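You operate a simulated robot arm through the tools that you are given. There is no shell and no other tool.

The job below is to be done with a simulated robot arm. You get a single attempt, and the scene is never put back.

Task
Switch the bench junction box on and clip its zone's label on the left of the clip rail.
Fine: button and zone word are under the lid; lid back on after.

It is judged by the outcome, as a careful person would: the job done as asked, and still so three seconds after it is handed in. It fails if anything else is knocked over, pushed out of place, dropped, spilled or broken. Lids that push on must go on centred and level and be pressed home; caps that screw on are set level and turned clockwise until they are tight.

Robot
A 6-joint arm with a two-finger parallel gripper, fixed in place. Base frame: the origin is at the foot of the arm, x ahead of it, y to its left, z up; the work surface is at about z = 80. Readings come in cm, rad, newtons and seconds.
With the tool pointing down near the work surface it reaches from about 26 to 68 cm from the base axis. Its first joint turns from -1.152 to 1.152 rad. Payload 2.9 kg.
The tool frame sits at the grasp point between the pads (the TCP): z along the fingers, y along the line on which they close. The tips reach 3 cm beyond it. The gripper opens to 11 cm. The fingers are 2 cm wide and 1 cm thick; the gripper's body (4.8 by 11.2 cm) begins 5.5 cm behind the TCP.
Orientation is told as [roll, pitch, yaw] about the base's x, y, z axes, in that order, counted from this pose: with the fingers straight down and closing along the base's y, the tool's x points along the base's -x, its y along +y and its z along -z.

Tools
- The arm moves only by the tool jog_arm. Its argument "plan" is a list of rows, each a list of 3 entries, a list of its own where there are three numbers: the shift along the tool's x, y, z in cm, then the turn, a rotation vector about the tool's x, y, z in rad, then the closure, from 0 (fully open) to 1 (shut). In form: [[[dx, dy, dz], [ax, ay, az], fingers], ...]. A call has 1 to 20 rows; each row shifts and turns the commanded pose from where the row before left it, along the tool's axes as they then stand. A row lasts 0.2 s, in which the tool goes at most 5 cm and 0.15 rad; a call with a longer step from one row to the next is refused whole, and so is a gripper value outside its range. Where a pose cannot be reached the arm comes as near as it can. A force on the tool above 40 N (or 10 N above the force at the start of the call, whichever is more), or a blocked arm, ends the call early, and 0.2 s more pass. Each finger travels about 10.8 cm/s and halts on what it meets, pressing with about 24 N; the grip force reading is that of the motor and also rises with nothing between the fingers. The clock runs only during rows and for 0.2 s after the last one: add rows that do not move to give the fingers time. The reply holds the time, the measured pose of the TCP, the force on the tool along the base axes, the opening and the grip force, in the units named above and with some noise, with the torque about the TCP (base axes, N m) and any sound that the robot's microphone picked up.
- Cameras (640 x 400 px; columns grow to the right, rows downward): "scene" is fixed at [9.49, 44.71, 139.16]; the picture's right is [-0.58, -0.82, 0.00], its down [-0.40, 0.29, -0.87] and it looks along [0.71, -0.50, -0.49] (base axes); focal length 310 px, centre (320, 200). "wrist" rides on the gripper at [7.2, 1.7, -10.3] in the tool frame; the picture's right is [-0.23, 0.97, 0.00], its down [-0.76, -0.18, -0.62] and it looks along [-0.61, -0.14, 0.78] (tool axes); focal length 222 px, centre (320, 200). There is no depth. A picture from a camera that has moved, and an enlarged one, comes with that camera's place and axes in the base frame and with its lens.
- grab_frame(camera): a new picture of that camera. No time passes.
- enlarge(camera, box): a new picture of the part [left, top, right, bottom] of that camera's present view, enlarged. No time passes.
- finish_job(): hands the job in; it is judged then, once.

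Places have to be worked out from the pictures, the camera data and where the tool is seen. Open the gripper and draw the arm clear of the work before you hand the job in, unless the task says otherwise.

The tools are called after "Call:" as a command line: name --argument value ..., lists and objects as JSON in quotes. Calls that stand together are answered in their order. jog_arm: Moves the arm, as the interface text tells. Its arguments: {"type":"object","properties":{"plan":{"type":"array"}},"required":["plan"]} The other tools are called the same way: grab_frame (camera) takes a picture; enlarge (camera, box) takes an enlarged picture of a part of a camera's view; finish_job () hands the job in.

At the start:

```text
t: 0.0
tool_pos: [45.23, -5.43, 111.47]
ee_rot: [-0.001, 0.0, 0.001]
ft_force: [0.2, 0.2, -1.1]
wrist_torque: [0.03, 0.01, -0.04]
gripper_width: 11.02
finger_force: 0.0
```

scene: 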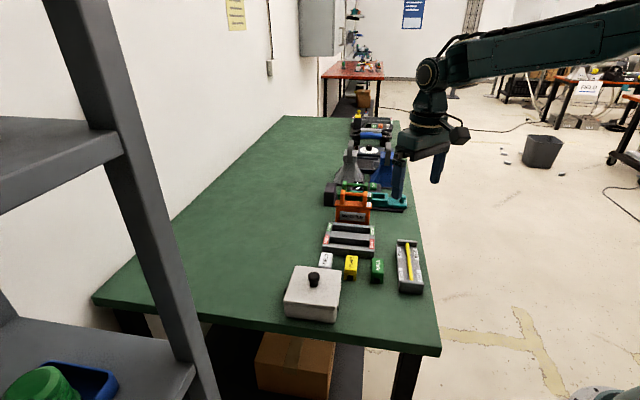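
wrist: 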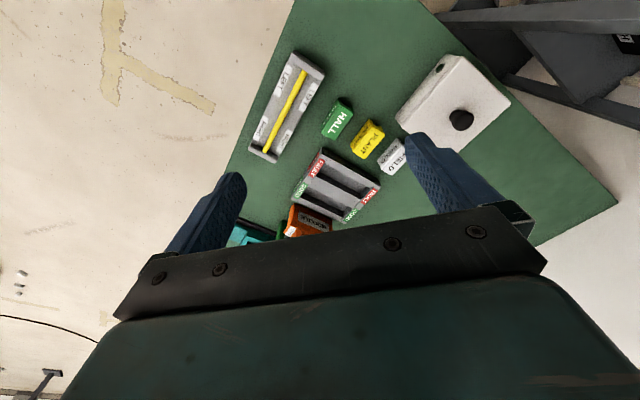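

I'll look closer at the work area: the box with knobbed lid, three labels (HALL, PLANT, YELLO..?), the clip rail and another tray.

Call:
enlarge --camera "wrist" --box '[220, 40, 380, 240]'

Call:
enlarge --camera "wrist" --box '[310, 40, 520, 190]'

Call:
enlarge --camera "scene" --box '[270, 180, 440, 330]'

Call:
enlarge --camera "scene" --box '[320, 100, 450, 220]'

```text
2.00 times, centred on (300, 140) of wrist
camera zoom: at [38.07, -3.9, 121.97], right [0.23, 0.97, 0.0], down [0.76, -0.18, 0.62], along [0.61, -0.14, -0.78], focal length 444 px, centre (360, 320)
```

zoom: 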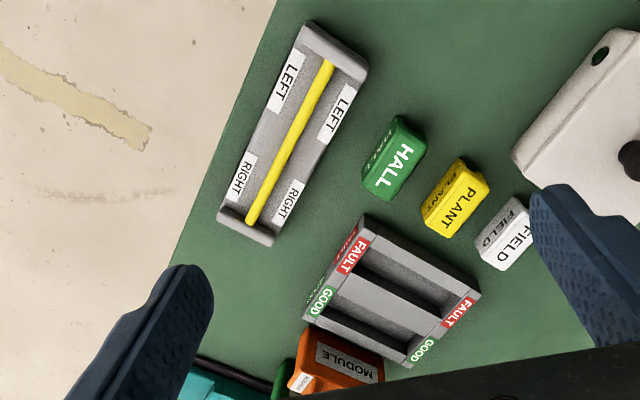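

```text
2.67 times, centred on (415, 115) of wrist
camera zoom: at [38.07, -3.9, 121.97], right [0.23, 0.97, 0.0], down [0.76, -0.18, 0.62], along [0.61, -0.14, -0.78], focal length 592 px, centre (67, 427)
```

zoom: 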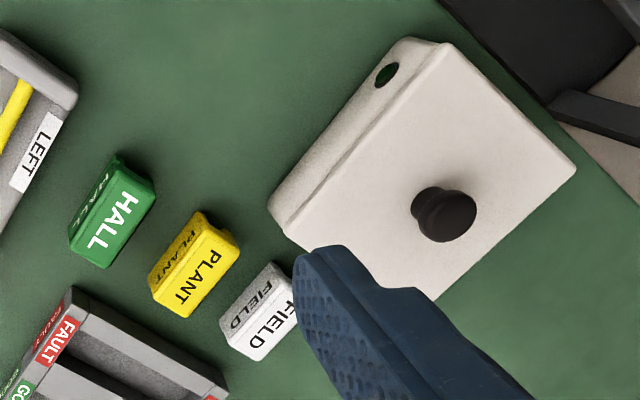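

```text
2.67 times, centred on (355, 255) of scene
camera zoom: at [9.49, 44.71, 139.16], right [-0.58, -0.82, 0.0], down [-0.4, 0.29, -0.87], along [0.71, -0.5, -0.49], focal length 827 px, centre (227, 53)
```

zoom: 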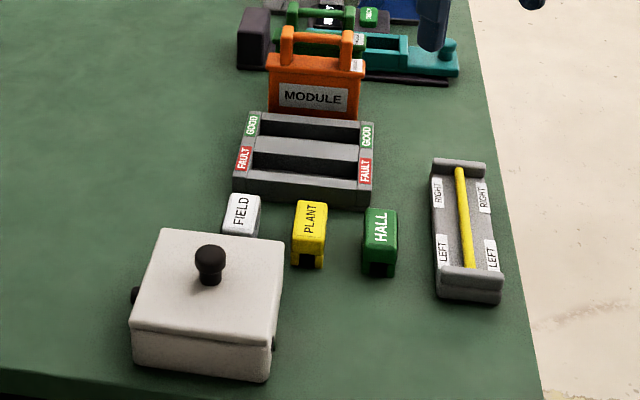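

```text
3.33 times, centred on (385, 160) of scene
camera zoom: at [9.49, 44.71, 139.16], right [-0.58, -0.82, 0.0], down [-0.4, 0.29, -0.87], along [0.71, -0.5, -0.49], focal length 1034 px, centre (103, 333)
```

zoom: 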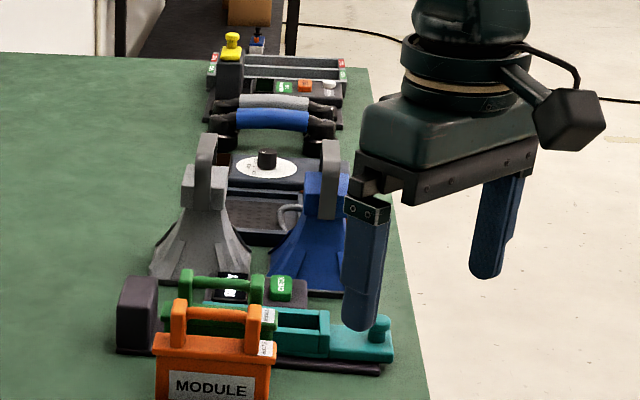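

The white box (about x 54, y 15, lid knob on top) looks like the junction box, and the rail's LEFT end is near (43, -7.5). Everything is turned about -44° in yaw. I'll move above the box and turn the gripper to match.

Call:
jog_arm --plan '[[[-1.0, 3.4, 1.2], [0, 0, 0], 0], [[-1.0, 3.4, 1.2], [0, 0, 0], 0], [[-1.0, 3.4, 1.2], [0, 0, 0], 0], [[-1.0, 3.4, 1.2], [0, 0, 0], 0], [[-1.0, 3.4, 1.2], [0, 0, 0], 0], [[-1.0, 3.4, 1.2], [0, 0, 0], 0], [[0, 0, 0], [0, 0, 0.127], 0], [[0, 0, 0], [0, 0, 0.127], 0], [[0, 0, 0], [0, 0, 0.127], 0], [[0, 0, 0], [0, 0, 0.127], 0], [[0, 0, 0], [0, 0, 0.127], 0], [[0, 0, 0], [0, 0, 0.127], 0]]'

Call:
grab_frame --camera "wrist"

Call:
grab_frame --camera "scene"

```text
t: 2.6
tool_pos: [51.3, 14.86, 104.19]
ee_rot: [-0.001, 0.0, -0.764]
ft_force: [-0.2, -0.1, 0.5]
wrist_torque: [0.01, 0.0, -0.01]
gripper_width: 11.0
finger_force: 0.0
```

```text
taken
camera wrist: at [47.24, 21.0, 114.74], right [0.84, 0.55, 0.0], down [0.43, -0.66, 0.62], along [0.34, -0.52, -0.78], focal length 222 px, centre (320, 200)
```

wrist: 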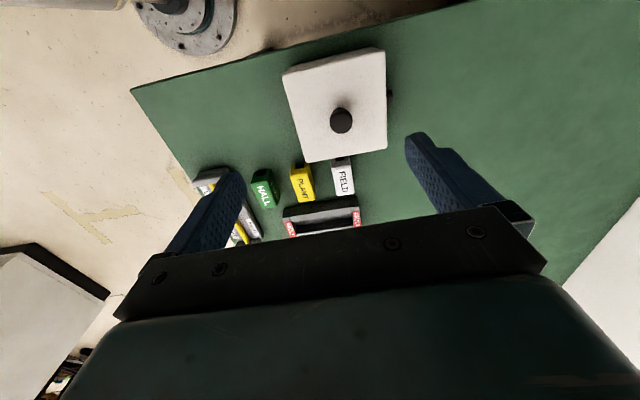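

```text
taken
```

scene: 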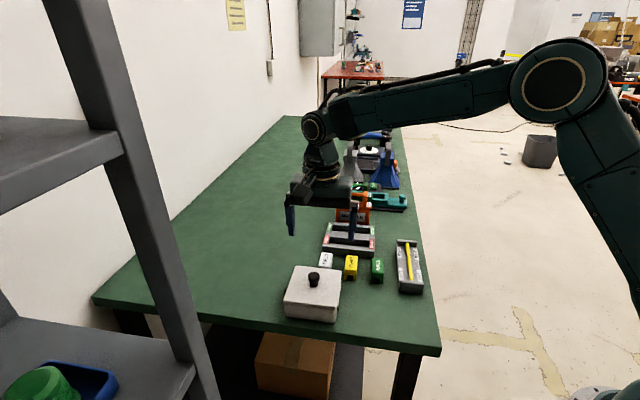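

The gripper is turned and sits above the box. Enlarging the box and knob for a more exact position.

Call:
enlarge --camera "wrist" --box '[240, 30, 440, 230]'

Call:
enlarge --camera "scene" --box '[270, 250, 350, 330]'

Call:
enlarge --camera "scene" --box '[340, 230, 430, 300]'

```text
2.00 times, centred on (340, 130) of wrist
camera zoom: at [47.24, 21.0, 114.74], right [0.84, 0.55, 0.0], down [0.43, -0.66, 0.62], along [0.34, -0.52, -0.78], focal length 444 px, centre (280, 340)
```

zoom: 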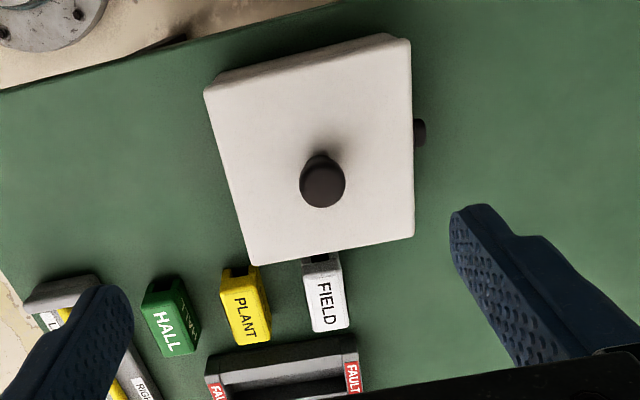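

```text
5.00 times, centred on (310, 290) of scene
camera zoom: at [9.49, 44.71, 139.16], right [-0.58, -0.82, 0.0], down [-0.4, 0.29, -0.87], along [0.71, -0.5, -0.49], focal length 1551 px, centre (370, -250)
```

zoom: 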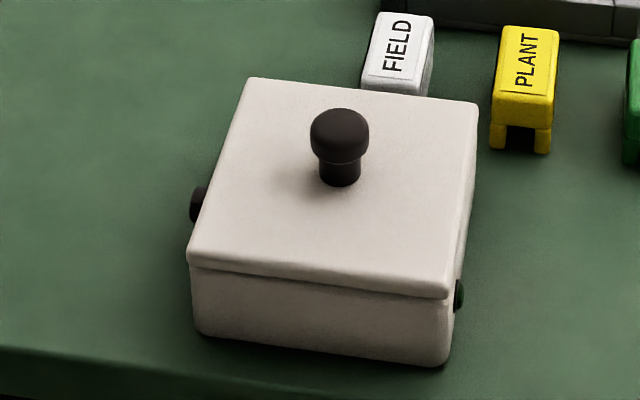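

```text
5.71 times, centred on (385, 265) of scene
camera zoom: at [9.49, 44.71, 139.16], right [-0.58, -0.82, 0.0], down [-0.4, 0.29, -0.87], along [0.71, -0.5, -0.49], focal length 1773 px, centre (-51, -171)
```

zoom: 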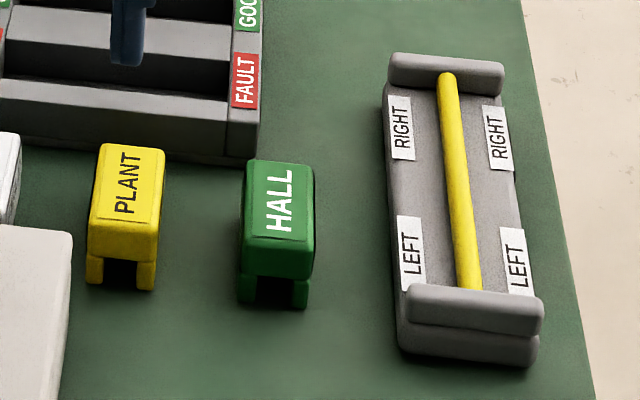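

Triangulating both views puts the knob top at about (54.6, 14.7, 88.1) and the lid top at z≈85. I'll centre over it, go down to z≈94, and check.

Call:
jog_arm --plan '[[[-1.25, 1.08, 2.5], [0, 0, 0], 0.2], [[-1.24, 1.09, 2.5], [0, 0, 0], 0.3], [[0, 0, 2.6], [0, 0, 0], 0.4], [[0, 0, 2.4], [0, 0, 0], 0.45], [[0, 0, 0], [0, 0, 0], 0.45]]'

Call:
enlarge --camera "wrist" --box '[160, 0, 480, 200]'

Call:
enlarge --camera "scene" --box '[260, 220, 380, 330]'

```text
t: 3.8
tool_pos: [54.46, 14.8, 94.15]
ee_rot: [0.0, 0.0, -0.762]
ft_force: [-0.3, -0.1, 0.3]
wrist_torque: [0.0, 0.0, -0.02]
gripper_width: 6.05
finger_force: 0.0
```

```text
2.00 times, centred on (320, 100) of wrist
camera zoom: at [50.45, 21.0, 104.59], right [0.84, 0.55, 0.0], down [0.43, -0.65, 0.62], along [0.34, -0.52, -0.78], focal length 444 px, centre (320, 400)
```

zoom: 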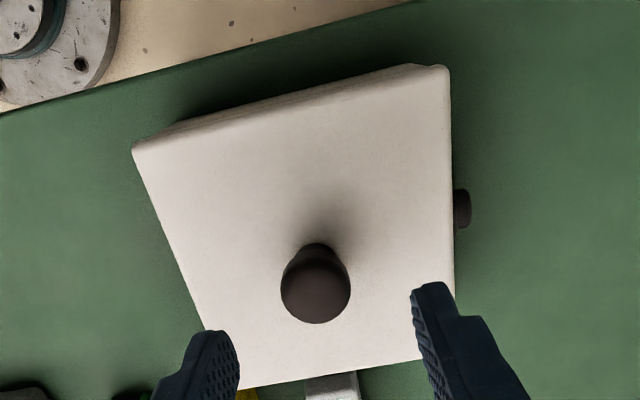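

```text
3.64 times, centred on (320, 275) of scene
camera zoom: at [9.49, 44.71, 139.16], right [-0.58, -0.82, 0.0], down [-0.4, 0.29, -0.87], along [0.71, -0.5, -0.49], focal length 1128 px, centre (320, -73)
```

zoom: 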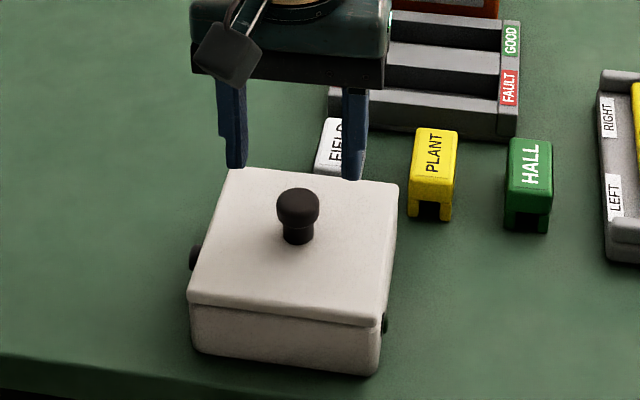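

The wrist view puts the knob at about (54.5, 14.55), so the gripper is nearly centred. I'll trim, go down to z≈88.6, close on the knob, and wait.

Call:
jog_arm --plan '[[[-0.17, -0.11, 1.9], [0, 0, 0], 0.45], [[0, 0, 1.9], [0, 0, 0], 0.45], [[0, 0, 1.7], [0, 0, 0], 0.45], [[0, 0, 0], [0, 0, 0], 0.6], [[0, 0, 0], [0, 0, 0], 0.7], [[0, 0, 0], [0, 0, 0], 0.8], [[0, 0, 0], [0, 0, 0], 0.9], [[0, 0, 0], [0, 0, 0], 0.9]]'

Call:
enlarge --camera "scene" --box '[260, 220, 380, 330]'

```text
t: 5.6
tool_pos: [54.37, 14.56, 88.72]
ee_rot: [-0.001, 0.0, -0.763]
ft_force: [-0.9, 0.0, 0.1]
wrist_torque: [0.01, -0.01, -0.01]
gripper_width: 2.72
finger_force: 24.1
heard: snap
```

```text
3.64 times, centred on (320, 275) of scene
camera zoom: at [9.49, 44.72, 139.16], right [-0.58, -0.82, 0.0], down [-0.4, 0.29, -0.87], along [0.71, -0.5, -0.49], focal length 1128 px, centre (320, -73)
```

zoom: 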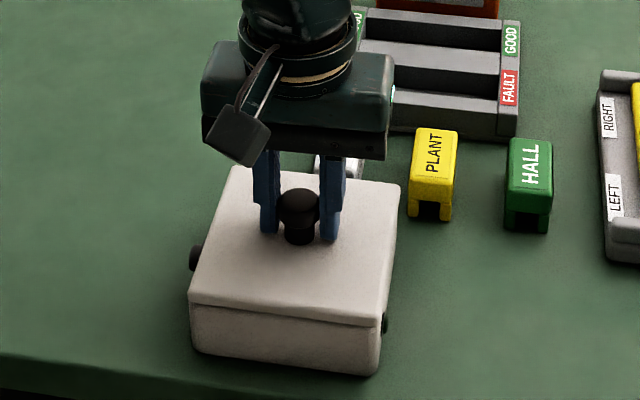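

The knob is held (2.72 cm). There was a snap sound on gripping, so I'll lift slowly and straight up while watching the force.

Call:
jog_arm --plan '[[[0, 0, -0.5], [0, 0, 0], 0.9], [[0, 0, -0.5], [0, 0, 0], 0.9], [[0, 0, -1], [0, 0, 0], 0.9], [[0, 0, -1], [0, 0, 0], 0.9]]'

Call:
enlarge --camera "scene" --box '[260, 220, 380, 330]'

```text
t: 6.6
tool_pos: [54.42, 14.65, 91.7]
ee_rot: [0.0, 0.0, -0.763]
ft_force: [1.3, -0.3, -0.4]
wrist_torque: [-0.03, 0.03, 0.01]
gripper_width: 2.7
finger_force: 24.1
```

```text
3.64 times, centred on (320, 275) of scene
camera zoom: at [9.49, 44.72, 139.16], right [-0.58, -0.82, 0.0], down [-0.4, 0.29, -0.87], along [0.71, -0.5, -0.49], focal length 1128 px, centre (320, -73)
```

zoom: 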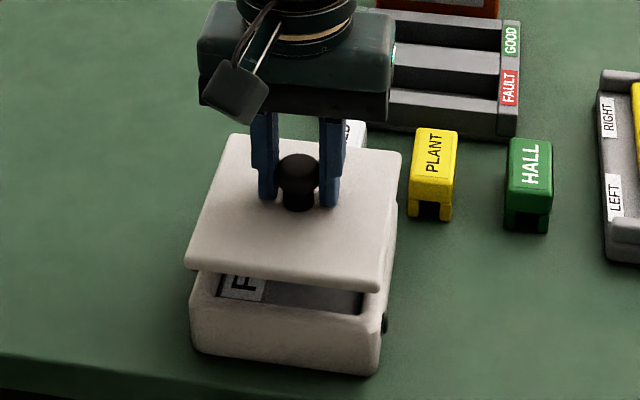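

The lid is free and level, and a word starting with "F" shows inside. I'll lift further and carry the lid to the clear area near (44, 6).

Call:
jog_arm --plan '[[[0, 0, -2.5], [0, 0, 0], 0.9], [[0, 0, -2.5], [0, 0, 0], 0.9], [[0.28, -2.74, 0], [0, 0, 0], 0.9], [[0.28, -2.74, 0], [0, 0, 0], 0.9], [[0.28, -2.74, 0], [0, 0, 0], 0.9], [[0.28, -2.74, 0], [0, 0, 0], 0.9], [[0.28, -2.74, 0], [0, 0, 0], 0.9], [[0, 0, 0], [0, 0, 0], 0.9]]'

Call:
grab_frame --camera "scene"

Call:
enlarge --camera "scene" --box '[260, 220, 420, 330]'

Call:
grab_frame --camera "wrist"

```text
t: 8.4
tool_pos: [43.59, 5.59, 97.03]
ee_rot: [0.0, 0.0, -0.764]
ft_force: [-0.3, -0.1, -1.5]
wrist_torque: [0.03, -0.01, 0.02]
gripper_width: 2.72
finger_force: 24.6
```

```text
taken
```

scene: 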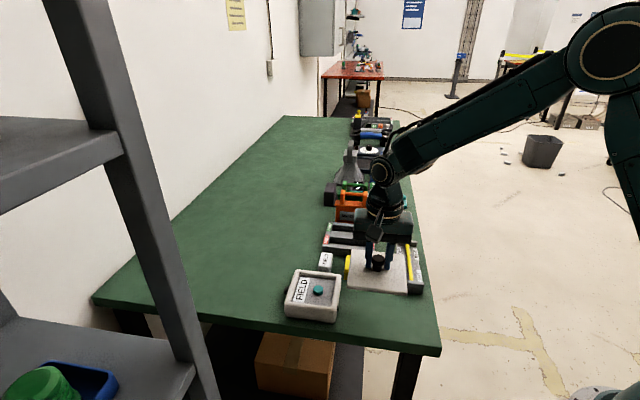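

```text
3.64 times, centred on (340, 275) of scene
camera zoom: at [9.49, 44.71, 139.16], right [-0.58, -0.82, 0.0], down [-0.4, 0.29, -0.87], along [0.71, -0.5, -0.49], focal length 1128 px, centre (247, -73)
```

zoom: 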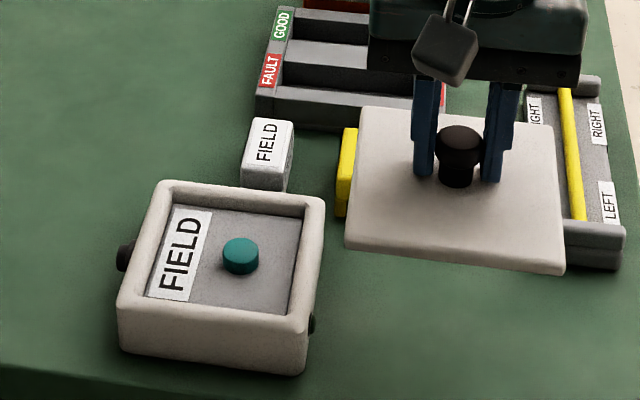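

```text
taken
camera wrist: at [39.6, 11.7, 107.41], right [0.84, 0.55, 0.0], down [0.43, -0.65, 0.62], along [0.34, -0.52, -0.78], focal length 222 px, centre (320, 200)
```

wrist: 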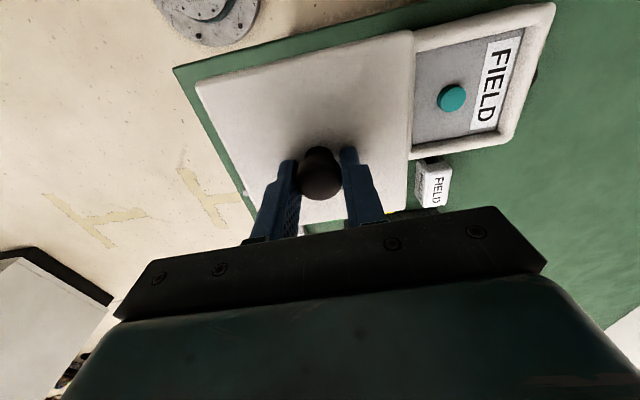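

The zone word is FIELD, and a teal button sits in the box centre. The spot below the lid is clear of the rail, the clips and the table edge, so I'll lower the lid.

Call:
jog_arm --plan '[[[0, 0, 2], [0, 0, 0], 0.9], [[0, 0, 2], [0, 0, 0], 0.9], [[0, 0, 2], [0, 0, 0], 0.9], [[0, 0, 2], [0, 0, 0], 0.9], [[0, 0, 1.5], [0, 0, 0], 0.9], [[0, 0, 0], [0, 0, 0], 0.9]]'

Call:
enlarge --camera "scene" --box '[300, 220, 460, 330]'

```text
t: 9.8
tool_pos: [44.04, 5.7, 87.21]
ee_rot: [0.0, 0.001, -0.764]
ft_force: [-0.1, 0.8, -1.1]
wrist_torque: [0.02, 0.0, 0.02]
gripper_width: 2.73
finger_force: 23.7
```

```text
3.64 times, centred on (380, 275) of scene
camera zoom: at [9.49, 44.71, 139.16], right [-0.58, -0.82, 0.0], down [-0.4, 0.29, -0.87], along [0.71, -0.5, -0.49], focal length 1128 px, centre (102, -73)
```

zoom: 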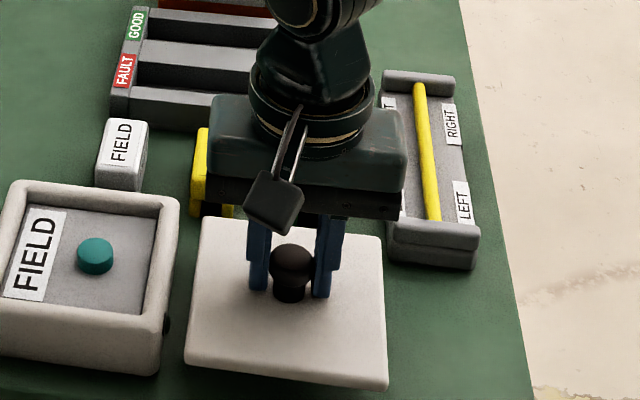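

The lid is clear all round and about 2 cm above the table. Continuing down in small steps until contact.

Call:
jog_arm --plan '[[[0, 0, 0.5], [0, 0, 0], 0.9], [[0, 0, 0.5], [0, 0, 0], 0.9], [[0, 0, 0.3], [0, 0, 0], 0.9], [[0, 0, 0], [0, 0, 0], 0.9]]'

Call:
enlarge --camera "scene" --box '[300, 220, 460, 330]'

```text
t: 10.8
tool_pos: [44.09, 5.64, 86.05]
ee_rot: [0.001, -0.001, -0.761]
ft_force: [-0.2, 0.1, -0.4]
wrist_torque: [-0.03, 0.05, 0.03]
gripper_width: 2.73
finger_force: 23.9
```

```text
3.64 times, centred on (380, 275) of scene
camera zoom: at [9.49, 44.71, 139.16], right [-0.58, -0.82, 0.0], down [-0.4, 0.29, -0.87], along [0.71, -0.5, -0.49], focal length 1128 px, centre (102, -73)
```

zoom: 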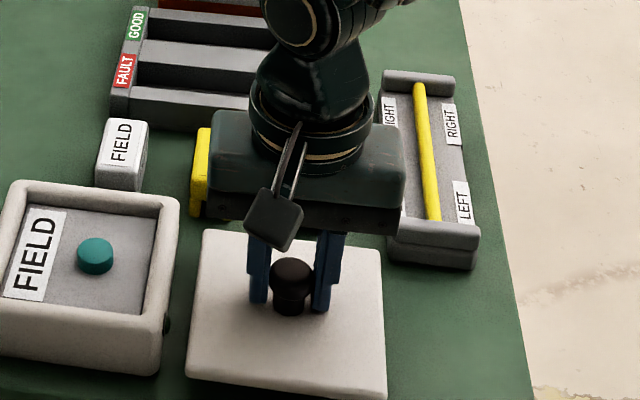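

No contact force yet, so I'll step lower.

Call:
jog_arm --plan '[[[0, 0, 0.25], [0, 0, 0], 0.9], [[0, 0, 0.25], [0, 0, 0], 0.9], [[0, 0, 0], [0, 0, 0], 0.9]]'

Call:
enlarge --camera "scene" --box '[330, 260, 420, 330]'

```text
t: 11.6
tool_pos: [44.1, 5.67, 85.61]
ee_rot: [0.0, 0.002, -0.762]
ft_force: [-0.9, -0.1, -1.6]
wrist_torque: [0.01, -0.02, 0.03]
gripper_width: 2.73
finger_force: 23.9
```

```text
5.71 times, centred on (375, 295) of scene
camera zoom: at [9.49, 44.71, 139.16], right [-0.58, -0.82, 0.0], down [-0.4, 0.29, -0.87], along [0.71, -0.5, -0.49], focal length 1773 px, centre (6, -343)
```

zoom: 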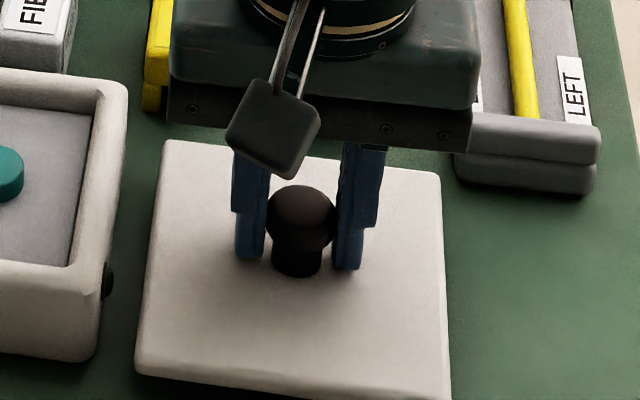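

Still no contact; going lower in small steps.

Call:
jog_arm --plan '[[[0, 0, 0.25], [0, 0, 0], 0.9], [[0, 0, 0.2], [0, 0, 0], 0.9], [[0, 0, 0], [0, 0, 0], 0.9]]'

```text
t: 12.4
tool_pos: [44.05, 5.56, 85.13]
ee_rot: [-0.002, 0.002, -0.763]
ft_force: [0.2, 0.7, -1.1]
wrist_torque: [0.0, 0.03, -0.02]
gripper_width: 2.72
finger_force: 24.0
```

Call:
jog_arm --plan '[[[0, 0, 0.2], [0, 0, 0], 0.9], [[0, 0, 0], [0, 0, 0], 0.9]]'

Call:
enlarge --camera "scene" --box '[330, 260, 420, 330]'

```text
t: 13.0
tool_pos: [44.07, 5.66, 84.73]
ee_rot: [0.0, 0.0, -0.762]
ft_force: [0.0, 0.0, -1.3]
wrist_torque: [-0.01, 0.07, 0.0]
gripper_width: 2.71
finger_force: 24.2
```

```text
5.71 times, centred on (375, 295) of scene
camera zoom: at [9.49, 44.71, 139.16], right [-0.58, -0.82, 0.0], down [-0.4, 0.29, -0.87], along [0.71, -0.5, -0.49], focal length 1773 px, centre (6, -343)
```

zoom: 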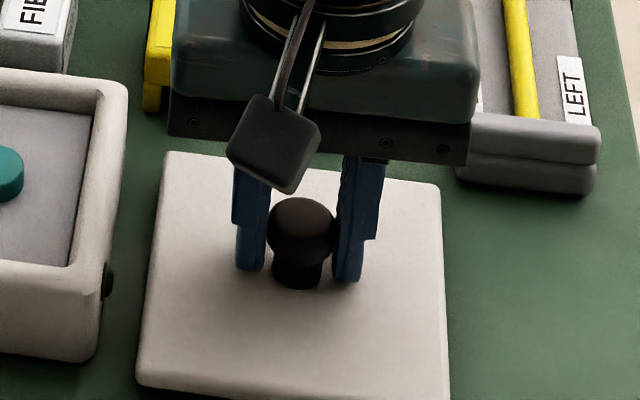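

The lid is still hanging, with its underside nearly at the table. A few more tiny steps.

Call:
jog_arm --plan '[[[0, 0, 0.15], [0, 0, 0], 0.9], [[0, 0, 0.0], [0, 0, 0], 0.9]]'

Call:
jog_arm --plan '[[[0, 0, 0.15], [0, 0, 0], 0.9], [[0, 0, 0.0], [0, 0, 0], 0.9]]'

```text
t: 13.6
tool_pos: [43.98, 5.58, 84.57]
ee_rot: [-0.002, 0.0, -0.764]
ft_force: [0.1, -0.1, -1.5]
wrist_torque: [0.0, -0.02, 0.0]
gripper_width: 2.74
finger_force: 23.9
```

```text
t: 14.2
tool_pos: [43.99, 5.62, 84.43]
ee_rot: [0.0, 0.002, -0.762]
ft_force: [0.7, -0.5, -0.2]
wrist_torque: [-0.02, 0.0, 0.01]
gripper_width: 2.73
finger_force: 24.1
```

The force is near zero now, so contact may be starting. One more step to confirm.

Call:
jog_arm --plan '[[[0, 0, 0.15], [0, 0, 0], 0.9], [[0, 0, 0.0], [0, 0, 0], 0.9]]'

Call:
enlarge --camera "scene" --box '[330, 260, 420, 330]'

```text
t: 14.8
tool_pos: [44.15, 5.6, 84.39]
ee_rot: [-0.001, 0.0, -0.761]
ft_force: [0.1, -0.5, -0.6]
wrist_torque: [0.01, -0.01, 0.0]
gripper_width: 2.74
finger_force: 23.7
```

```text
5.71 times, centred on (375, 295) of scene
camera zoom: at [9.49, 44.71, 139.16], right [-0.58, -0.82, 0.0], down [-0.4, 0.29, -0.87], along [0.71, -0.5, -0.49], focal length 1773 px, centre (6, -343)
```

zoom: 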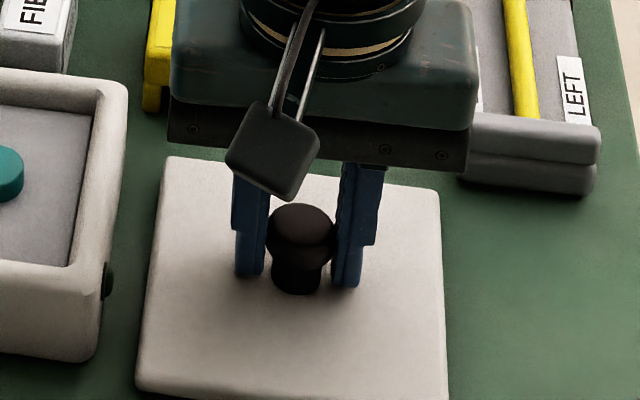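

Call:
jog_arm --plan '[[[0, 0, 0.2], [0, 0, 0], 0.9], [[0, 0, 0.0], [0, 0, 0], 0.9]]'

Call:
jog_arm --plan '[[[0, 0, 0.2], [0, 0, 0], 0.9], [[0, 0, 0.0], [0, 0, 0], 0.9]]'

Call:
enlarge --camera "scene" --box '[340, 270, 440, 350]'

```text
t: 15.4
tool_pos: [44.17, 5.52, 84.12]
ee_rot: [0.0, -0.001, -0.763]
ft_force: [-0.7, -0.1, 0.9]
wrist_torque: [-0.18, 0.03, -0.03]
gripper_width: 2.71
finger_force: 23.9
```

```text
t: 16.0
tool_pos: [44.14, 5.69, 84.0]
ee_rot: [0.002, -0.002, -0.764]
ft_force: [-10.0, -3.2, 40.5]
wrist_torque: [-0.17, 0.45, 0.03]
gripper_width: 2.76
finger_force: 23.9
```

```text
5.00 times, centred on (390, 310) of scene
camera zoom: at [9.41, 44.7, 139.17], right [-0.58, -0.82, 0.0], down [-0.4, 0.29, -0.87], along [0.71, -0.5, -0.49], focal length 1551 px, centre (-30, -350)
```

zoom: 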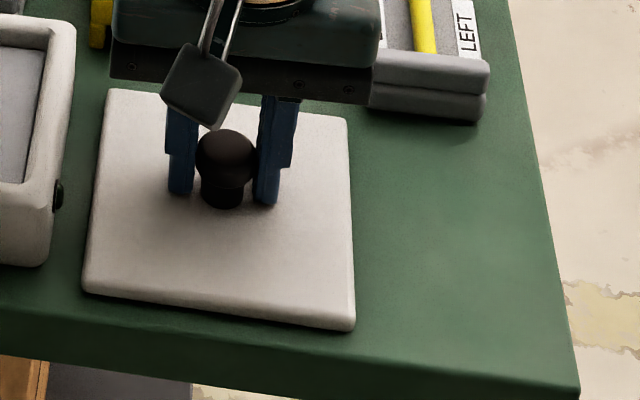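

The lid has touched the table (40 N at z≈84.0). I'll back off slightly, release, and rise.

Call:
jog_arm --plan '[[[0, 0, -0.15], [0, 0, 0], 0.9], [[0, 0, 0], [0, 0, 0], 0.8], [[0, 0, 0], [0, 0, 0], 0.6], [[0, 0, 0], [0, 0, 0], 0.45], [[0, 0, 0], [0, 0, 0], 0.45]]'

Call:
enlarge --camera "scene" --box '[340, 270, 440, 350]'

```text
t: 17.2
tool_pos: [44.14, 5.66, 84.16]
ee_rot: [0.0, 0.0, -0.762]
ft_force: [4.5, 2.8, 11.9]
wrist_torque: [0.01, -0.01, 0.04]
gripper_width: 5.79
finger_force: 0.2
```

```text
5.00 times, centred on (390, 310) of scene
camera zoom: at [9.48, 44.72, 139.16], right [-0.58, -0.82, 0.0], down [-0.4, 0.29, -0.87], along [0.71, -0.5, -0.49], focal length 1551 px, centre (-30, -350)
```

zoom: 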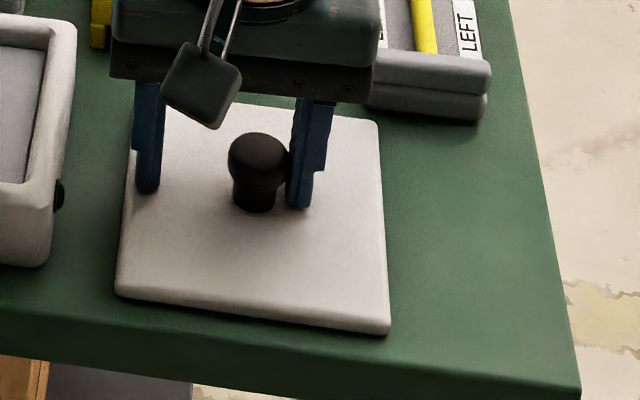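

The fingertips dragged the lid about 1.5 cm sideways while opening, but it is flat and still clear. I'll rise straight up and look.

Call:
jog_arm --plan '[[[0, 0, -0.5], [0, 0, 0], 0.45], [[0, 0, -1], [0, 0, 0], 0.45], [[0, 0, -2], [0, 0, 0], 0.45], [[0, 0, -3], [0, 0, 0], 0.45], [[0, 0, -4], [0, 0, 0], 0.45], [[0, 0, -4], [0, 0, 0], 0.45], [[0, 0, 0], [0, 0, 0], 0.45]]'

Call:
grab_frame --camera "wrist"

Call:
enlarge --camera "scene" --box '[270, 230, 430, 340]'

```text
t: 18.8
tool_pos: [44.21, 5.84, 98.93]
ee_rot: [-0.001, -0.002, -0.763]
ft_force: [0.3, 0.1, -0.2]
wrist_torque: [0.0, -0.01, -0.03]
gripper_width: 6.04
finger_force: 0.0
```

```text
taken
camera wrist: at [40.17, 11.98, 109.3], right [0.84, 0.55, 0.0], down [0.43, -0.65, 0.62], along [0.34, -0.52, -0.78], focal length 222 px, centre (320, 200)
```

wrist: 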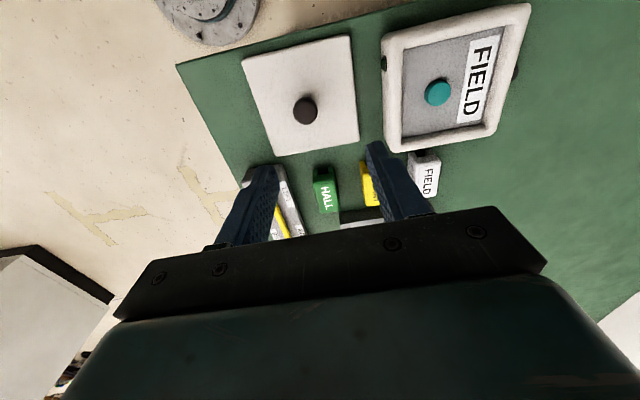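

```text
3.64 times, centred on (350, 285) of scene
camera zoom: at [9.48, 44.71, 139.16], right [-0.58, -0.82, 0.0], down [-0.4, 0.29, -0.87], along [0.71, -0.5, -0.49], focal length 1128 px, centre (211, -109)
```

zoom: 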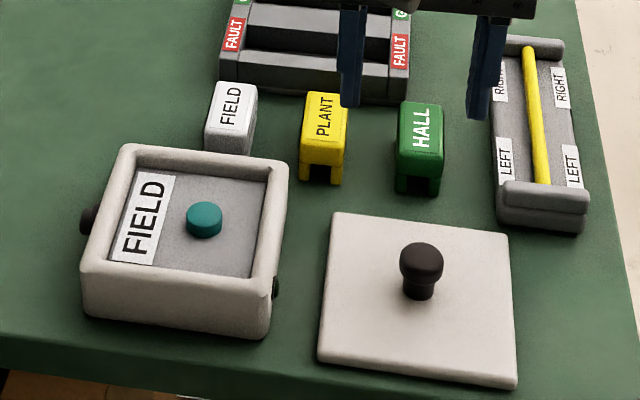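

The button triangulates to about (53.9, 14.05, z≈84). I'll close the fingers and move over it to check.

Call:
jog_arm --plan '[[[-0.33, 3.16, 0], [0, 0, 0], 0.6], [[-0.33, 3.16, 0], [0, 0, 0], 0.8], [[-0.33, 3.16, 0], [0, 0, 0], 1], [[-0.34, 3.15, 0], [0, 0, 0], 1], [[0, 0, 2.5], [0, 0, 0], 1], [[0, 0, 2.5], [0, 0, 0], 1], [[0, 0, 0], [0, 0, 0], 1]]'

Call:
enlarge --camera "wrist" --box '[160, 0, 480, 200]'

Call:
enlarge --camera "scene" --box '[260, 220, 380, 330]'

```text
t: 20.4
tool_pos: [53.89, 13.92, 93.85]
ee_rot: [-0.001, 0.0, -0.764]
ft_force: [-1.1, -0.8, 0.1]
wrist_torque: [0.0, 0.01, -0.02]
gripper_width: 0.01
finger_force: 24.0
```

```text
2.00 times, centred on (320, 100) of wrist
camera zoom: at [49.9, 20.05, 104.3], right [0.84, 0.55, 0.0], down [0.43, -0.65, 0.62], along [0.34, -0.52, -0.78], focal length 444 px, centre (320, 400)
```

zoom: 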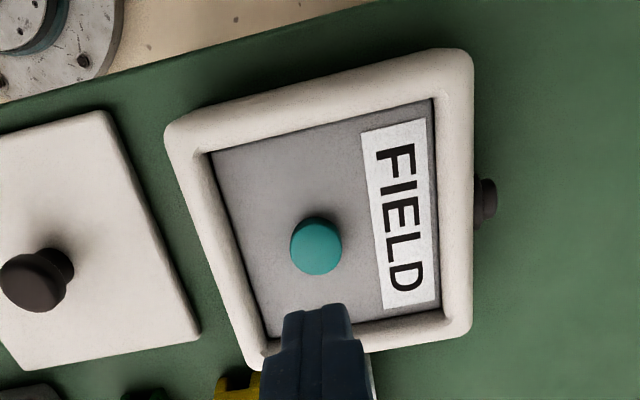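

```text
3.64 times, centred on (320, 275) of scene
camera zoom: at [9.49, 44.72, 139.16], right [-0.58, -0.82, 0.0], down [-0.4, 0.29, -0.87], along [0.71, -0.5, -0.49], focal length 1128 px, centre (320, -73)
```

zoom: 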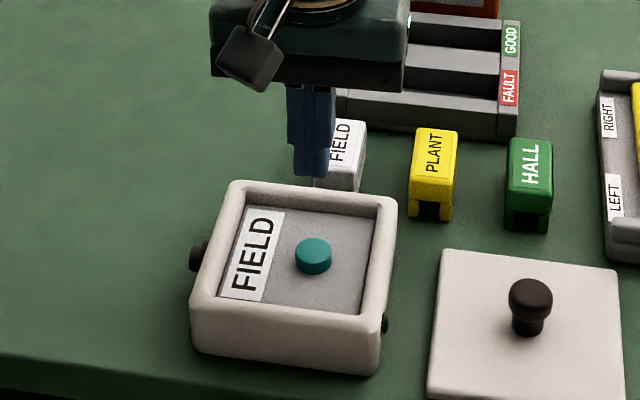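

The word inside is FIELD for certain. The button centre is near (53.5, 14.1), so I'll shift slightly and descend to just above it.

Call:
jog_arm --plan '[[[0.38, -0.1, 1.6], [0, 0, 0], 1], [[0, 0, 1.7], [0, 0, 0], 1], [[0, 0, 1.5], [0, 0, 0], 1], [[0, 0, 0], [0, 0, 0], 1]]'

Call:
enlarge --camera "wrist" --box '[160, 0, 480, 200]'

Call:
enlarge --camera "scene" --box '[280, 250, 350, 320]'

```text
t: 21.4
tool_pos: [53.42, 13.95, 88.94]
ee_rot: [-0.002, 0.0, -0.764]
ft_force: [-0.6, -0.6, 0.0]
wrist_torque: [-0.02, 0.0, 0.01]
gripper_width: 0.0
finger_force: 24.1
```

```text
2.00 times, centred on (320, 100) of wrist
camera zoom: at [49.52, 20.19, 99.41], right [0.84, 0.55, 0.0], down [0.43, -0.65, 0.62], along [0.34, -0.52, -0.78], focal length 444 px, centre (320, 400)
```

zoom: 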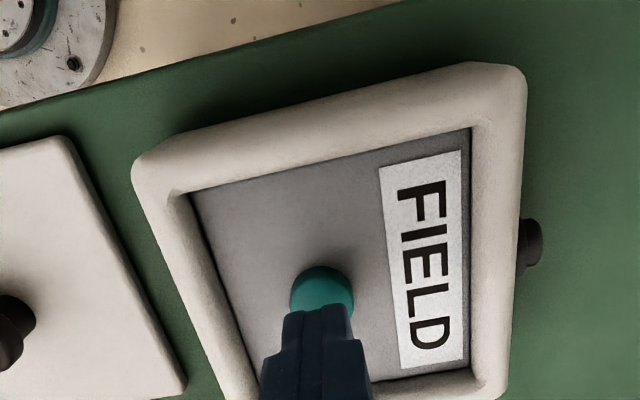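

```text
5.71 times, centred on (315, 285) of scene
camera zoom: at [9.49, 44.71, 139.16], right [-0.58, -0.82, 0.0], down [-0.4, 0.29, -0.87], along [0.71, -0.5, -0.49], focal length 1773 px, centre (349, -286)
```

zoom: 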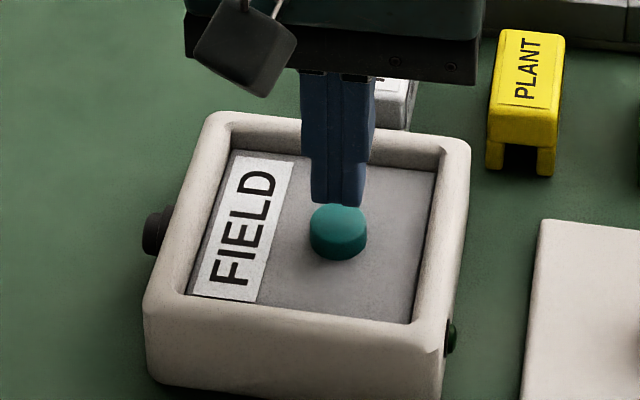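

The fingertips are right above the button. I'll press down in small steps, watching force and sound.

Call:
jog_arm --plan '[[[0, 0, 0.4], [0, 0, 0], 1], [[0, 0, 0.3], [0, 0, 0], 1], [[0, 0, 0.3], [0, 0, 0], 1], [[0, 0, 0], [0, 0, 0], 1]]'

Call:
enlarge --camera "scene" --box '[280, 250, 350, 320]'

```text
t: 22.4
tool_pos: [53.51, 14.0, 87.95]
ee_rot: [-0.002, -0.001, -0.762]
ft_force: [0.6, 0.7, 1.0]
wrist_torque: [-0.04, -0.02, 0.03]
gripper_width: 0.02
finger_force: 24.2
```

```text
5.71 times, centred on (315, 285) of scene
camera zoom: at [9.49, 44.71, 139.16], right [-0.58, -0.82, 0.0], down [-0.4, 0.29, -0.87], along [0.71, -0.5, -0.49], focal length 1773 px, centre (349, -286)
```

zoom: 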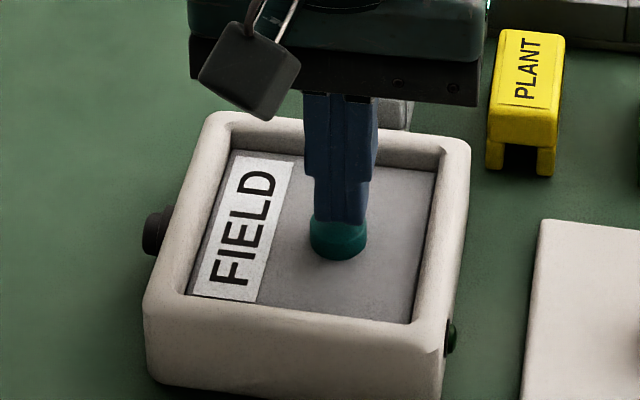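

Call:
jog_arm --plan '[[[0, 0, 0.2], [0, 0, 0], 1], [[0, 0, 0], [0, 0, 0], 1]]'

Call:
jog_arm --plan '[[[0, 0, 0.2], [0, 0, 0], 1], [[0, 0, 0], [0, 0, 0], 1]]'

```text
t: 23.0
tool_pos: [53.44, 14.07, 87.72]
ee_rot: [0.0, -0.001, -0.762]
ft_force: [0.4, 0.6, 0.2]
wrist_torque: [0.01, -0.04, -0.01]
gripper_width: 0.0
finger_force: 24.3
```

```text
t: 23.6
tool_pos: [53.45, 14.09, 87.59]
ee_rot: [0.001, 0.0, -0.764]
ft_force: [-0.2, 0.7, -0.6]
wrist_torque: [0.02, 0.01, -0.02]
gripper_width: 0.01
finger_force: 23.9
```

No contact yet (tips at z≈84.6). Continuing down in 0.2 cm steps.

Call:
jog_arm --plan '[[[0, 0, 0.2], [0, 0, 0], 1], [[0, 0, 0], [0, 0, 0], 1]]'

Call:
jog_arm --plan '[[[0, 0, 0.2], [0, 0, 0], 1], [[0, 0, 0], [0, 0, 0], 1]]'

Call:
enlarge --camera "scene" --box '[280, 250, 350, 320]'

```text
t: 24.2
tool_pos: [53.39, 14.07, 87.3]
ee_rot: [0.0, 0.0, -0.763]
ft_force: [0.2, 0.2, 0.7]
wrist_torque: [0.01, -0.02, 0.0]
gripper_width: 0.0
finger_force: 23.4
```

```text
t: 24.8
tool_pos: [53.52, 13.97, 86.78]
ee_rot: [0.0, 0.002, -0.763]
ft_force: [-1.1, 0.9, 1.8]
wrist_torque: [0.0, 0.01, 0.0]
gripper_width: 0.01
finger_force: 24.1
heard: click
```

```text
5.71 times, centred on (315, 285) of scene
camera zoom: at [9.48, 44.72, 139.16], right [-0.58, -0.82, 0.0], down [-0.4, 0.29, -0.87], along [0.71, -0.5, -0.49], focal length 1773 px, centre (349, -286)
```

zoom: 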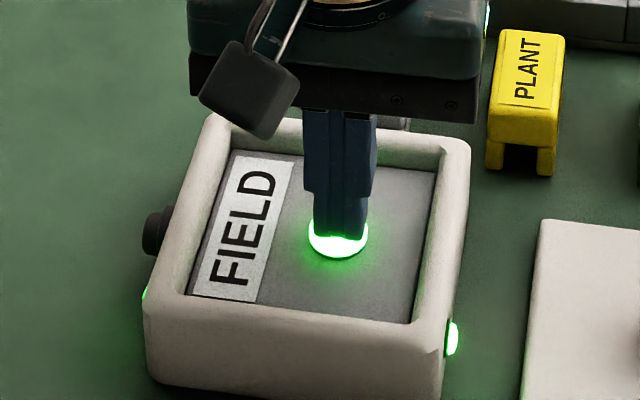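

It clicked and the lamp lit green. I'll lift off and check it stays lit.

Call:
jog_arm --plan '[[[0, 0, -1], [0, 0, 0], 1], [[0, 0, -2.5], [0, 0, 0], 1], [[0, 0, -4], [0, 0, 0], 1], [[0, 0, -4], [0, 0, 0], 1], [[0, 0, 0], [0, 0, 0], 0.8], [[0, 0, 0], [0, 0, 0], 0.45], [[0, 0, 0], [0, 0, 0], 0.45]]'

Call:
grab_frame --camera "scene"

Call:
enlarge --camera "scene" --box '[270, 240, 430, 340]'

Call:
grab_frame --camera "wrist"

```text
t: 26.4
tool_pos: [53.24, 14.12, 98.5]
ee_rot: [0.001, 0.001, -0.764]
ft_force: [-0.9, 1.2, 0.4]
wrist_torque: [-0.01, -0.02, -0.03]
gripper_width: 6.04
finger_force: 0.1
```

```text
taken
```

scene: 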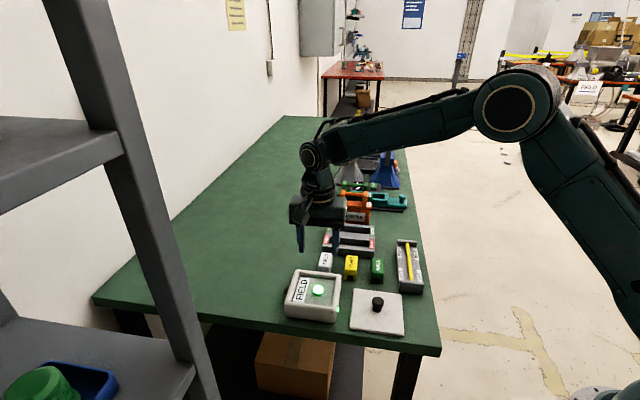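

```text
4.00 times, centred on (350, 290) of scene
camera zoom: at [9.49, 44.71, 139.16], right [-0.58, -0.82, 0.0], down [-0.4, 0.29, -0.87], along [0.71, -0.5, -0.49], focal length 1241 px, centre (200, -160)
```

zoom: 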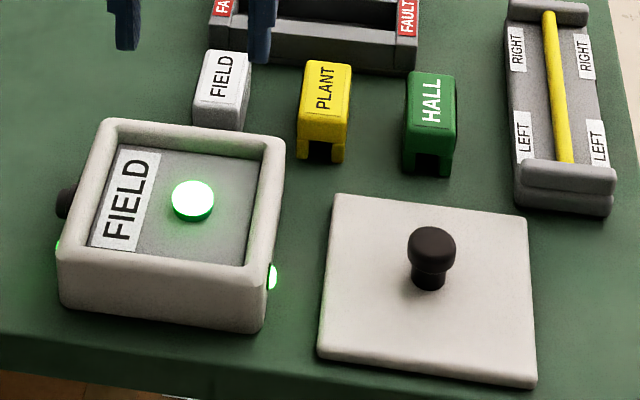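

```text
taken
camera wrist: at [49.3, 20.29, 109.0], right [0.84, 0.55, 0.0], down [0.43, -0.65, 0.62], along [0.34, -0.52, -0.78], focal length 222 px, centre (320, 200)
```

wrist: 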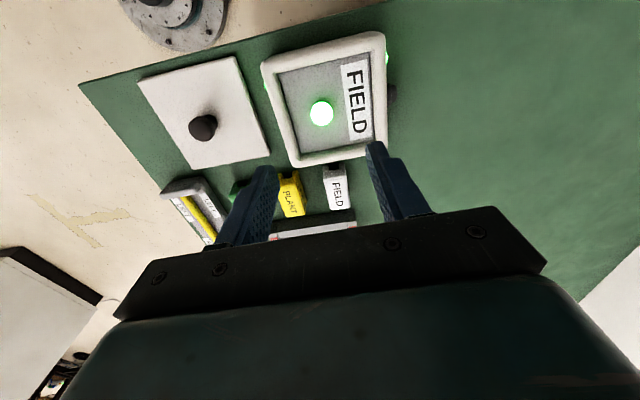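

The button stays lit, and the side lamps are lit too. Next is the lid: its knob is near (43.2, 4.6), so I'll move above it at z≈94 and refine.

Call:
jog_arm --plan '[[[0.13, -2.76, 0], [0, 0, 0], 0.3], [[0.13, -2.76, 0], [0, 0, 0], 0.3], [[0.13, -2.76, 0], [0, 0, 0], 0.3], [[0.13, -2.76, 0], [0, 0, 0], 0.3], [[0.13, -2.74, 0], [0, 0, 0], 0.3], [[0, 0, 2.5], [0, 0, 0], 0.3], [[0, 0, 2.5], [0, 0, 0], 0.3], [[0, 0, 0], [0, 0, 0], 0.3]]'

Call:
enlarge --camera "wrist" --box '[160, 0, 480, 200]'

Call:
enlarge --camera "scene" --box '[330, 260, 430, 340]'

```text
t: 28.2
tool_pos: [43.48, 4.76, 93.52]
ee_rot: [0.0, 0.0, -0.763]
ft_force: [0.5, 0.7, 0.2]
wrist_torque: [0.03, 0.02, -0.01]
gripper_width: 7.71
finger_force: 0.1
```

```text
2.00 times, centred on (320, 100) of wrist
camera zoom: at [39.41, 10.8, 104.03], right [0.84, 0.55, 0.0], down [0.43, -0.65, 0.62], along [0.34, -0.52, -0.78], focal length 444 px, centre (320, 400)
```

zoom: 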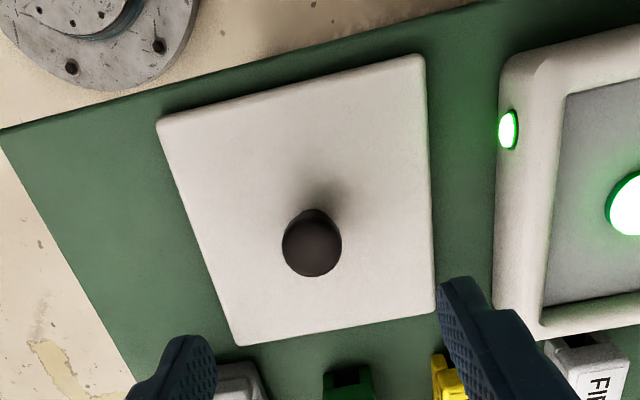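

```text
5.00 times, centred on (380, 300) of scene
camera zoom: at [9.49, 44.71, 139.16], right [-0.58, -0.82, 0.0], down [-0.4, 0.29, -0.87], along [0.71, -0.5, -0.49], focal length 1551 px, centre (20, -300)
```

zoom: 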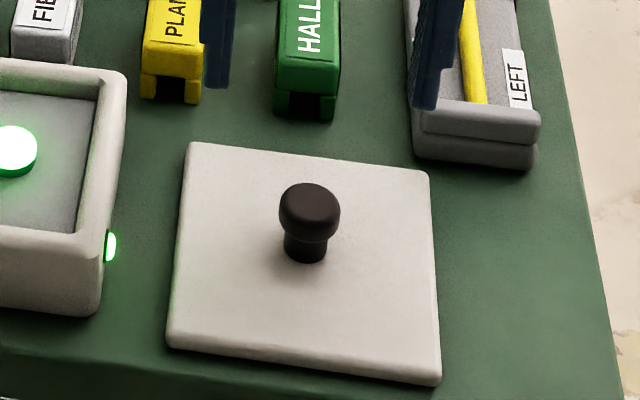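

The lid knob is at about (42.9, 4.8), and its yaw matches the box to within half a degree. I'll centre, descend to z≈84.5, and grip.

Call:
jog_arm --plan '[[[0.45, -0.4, 2.0], [0, 0, 0], 0.4], [[0, 0, 2.5], [0, 0, 0], 0.45], [[0, 0, 2.5], [0, 0, 0], 0.45], [[0, 0, 1.5], [0, 0, 0], 0.45], [[0, 0, 0.4], [0, 0, 0], 0.45], [[0, 0, 0], [0, 0, 0], 0.45]]'

Call:
enlarge --camera "scene" --box '[330, 260, 430, 340]'

Call:
enlarge --camera "wrist" --box '[160, 0, 480, 200]'

```text
t: 29.6
tool_pos: [42.99, 4.49, 84.64]
ee_rot: [0.0, 0.0, -0.763]
ft_force: [-0.3, -0.2, 0.5]
wrist_torque: [-0.03, -0.05, 0.0]
gripper_width: 6.05
finger_force: 0.2
```

```text
5.00 times, centred on (380, 300) of scene
camera zoom: at [9.49, 44.71, 139.16], right [-0.58, -0.82, 0.0], down [-0.4, 0.29, -0.87], along [0.71, -0.5, -0.49], focal length 1551 px, centre (20, -300)
```

zoom: 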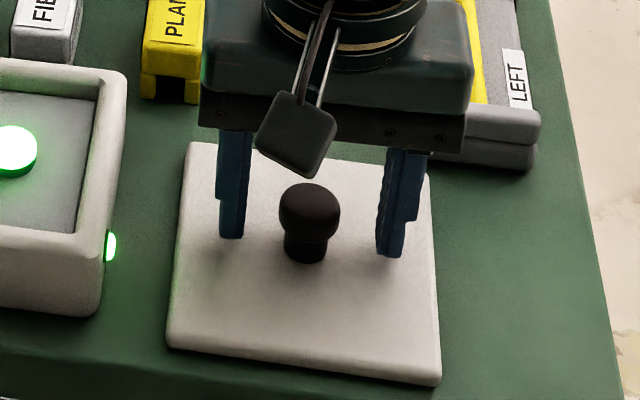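

```text
2.00 times, centred on (320, 100) of wrist
camera zoom: at [38.95, 10.66, 95.06], right [0.84, 0.55, 0.0], down [0.43, -0.65, 0.62], along [0.34, -0.52, -0.78], focal length 444 px, centre (320, 400)
```

zoom: 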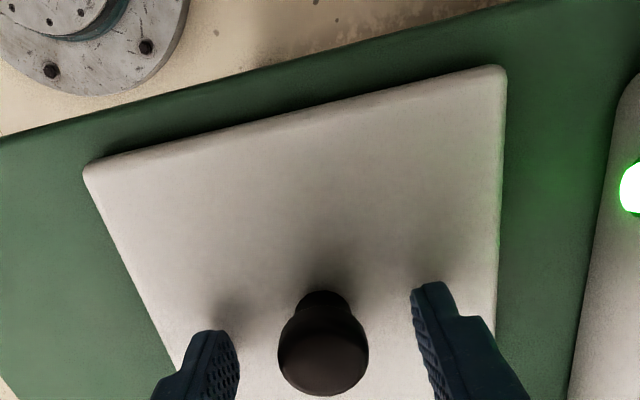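

Compared with the original grasp image, the gripper is about 0.3 cm too far along the knob's far side. I'll trim by 0.3 along tool x and grip.

Call:
jog_arm --plan '[[[0.3, 0.12, 0], [0, 0, 0], 0.45], [[0, 0, 0], [0, 0, 0], 0.45], [[0, 0, 0], [0, 0, 0], 0.6], [[0, 0, 0], [0, 0, 0], 0.7], [[0, 0, 0], [0, 0, 0], 0.8], [[0, 0, 0], [0, 0, 0], 0.9], [[0, 0, 0], [0, 0, 0], 0.9]]'

Call:
grab_frame --camera "wrist"

Call:
enlarge --camera "scene" --box '[330, 260, 430, 340]'

```text
t: 31.2
tool_pos: [42.69, 4.93, 84.65]
ee_rot: [-0.001, 0.001, -0.762]
ft_force: [0.0, 0.2, 0.3]
wrist_torque: [-0.01, -0.01, -0.04]
gripper_width: 2.71
finger_force: 23.8
```

```text
taken
camera wrist: at [38.78, 11.0, 95.11], right [0.84, 0.55, 0.0], down [0.43, -0.65, 0.62], along [0.34, -0.52, -0.78], focal length 222 px, centre (320, 200)
```

wrist: 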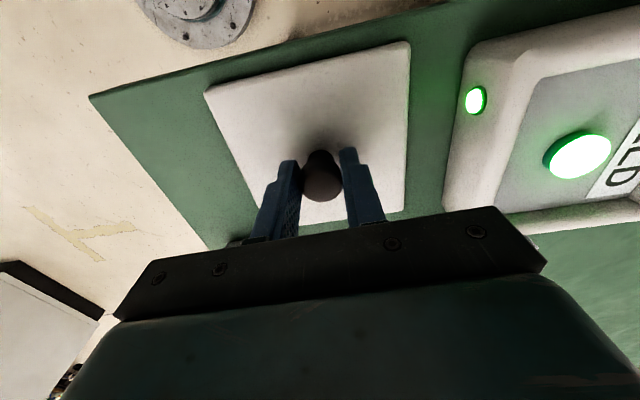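

```text
5.00 times, centred on (380, 300) of scene
camera zoom: at [9.49, 44.71, 139.16], right [-0.58, -0.82, 0.0], down [-0.4, 0.29, -0.87], along [0.71, -0.5, -0.49], focal length 1551 px, centre (20, -300)
```

zoom: 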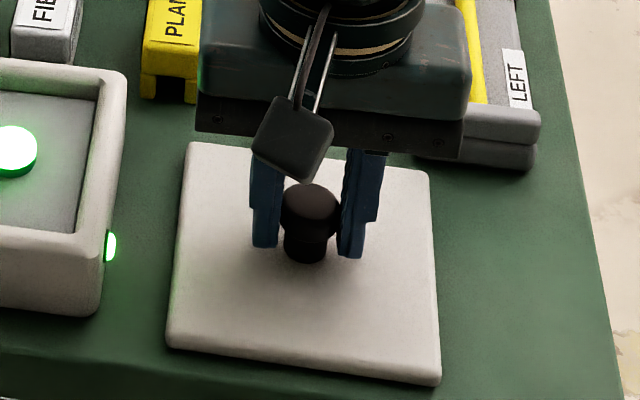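

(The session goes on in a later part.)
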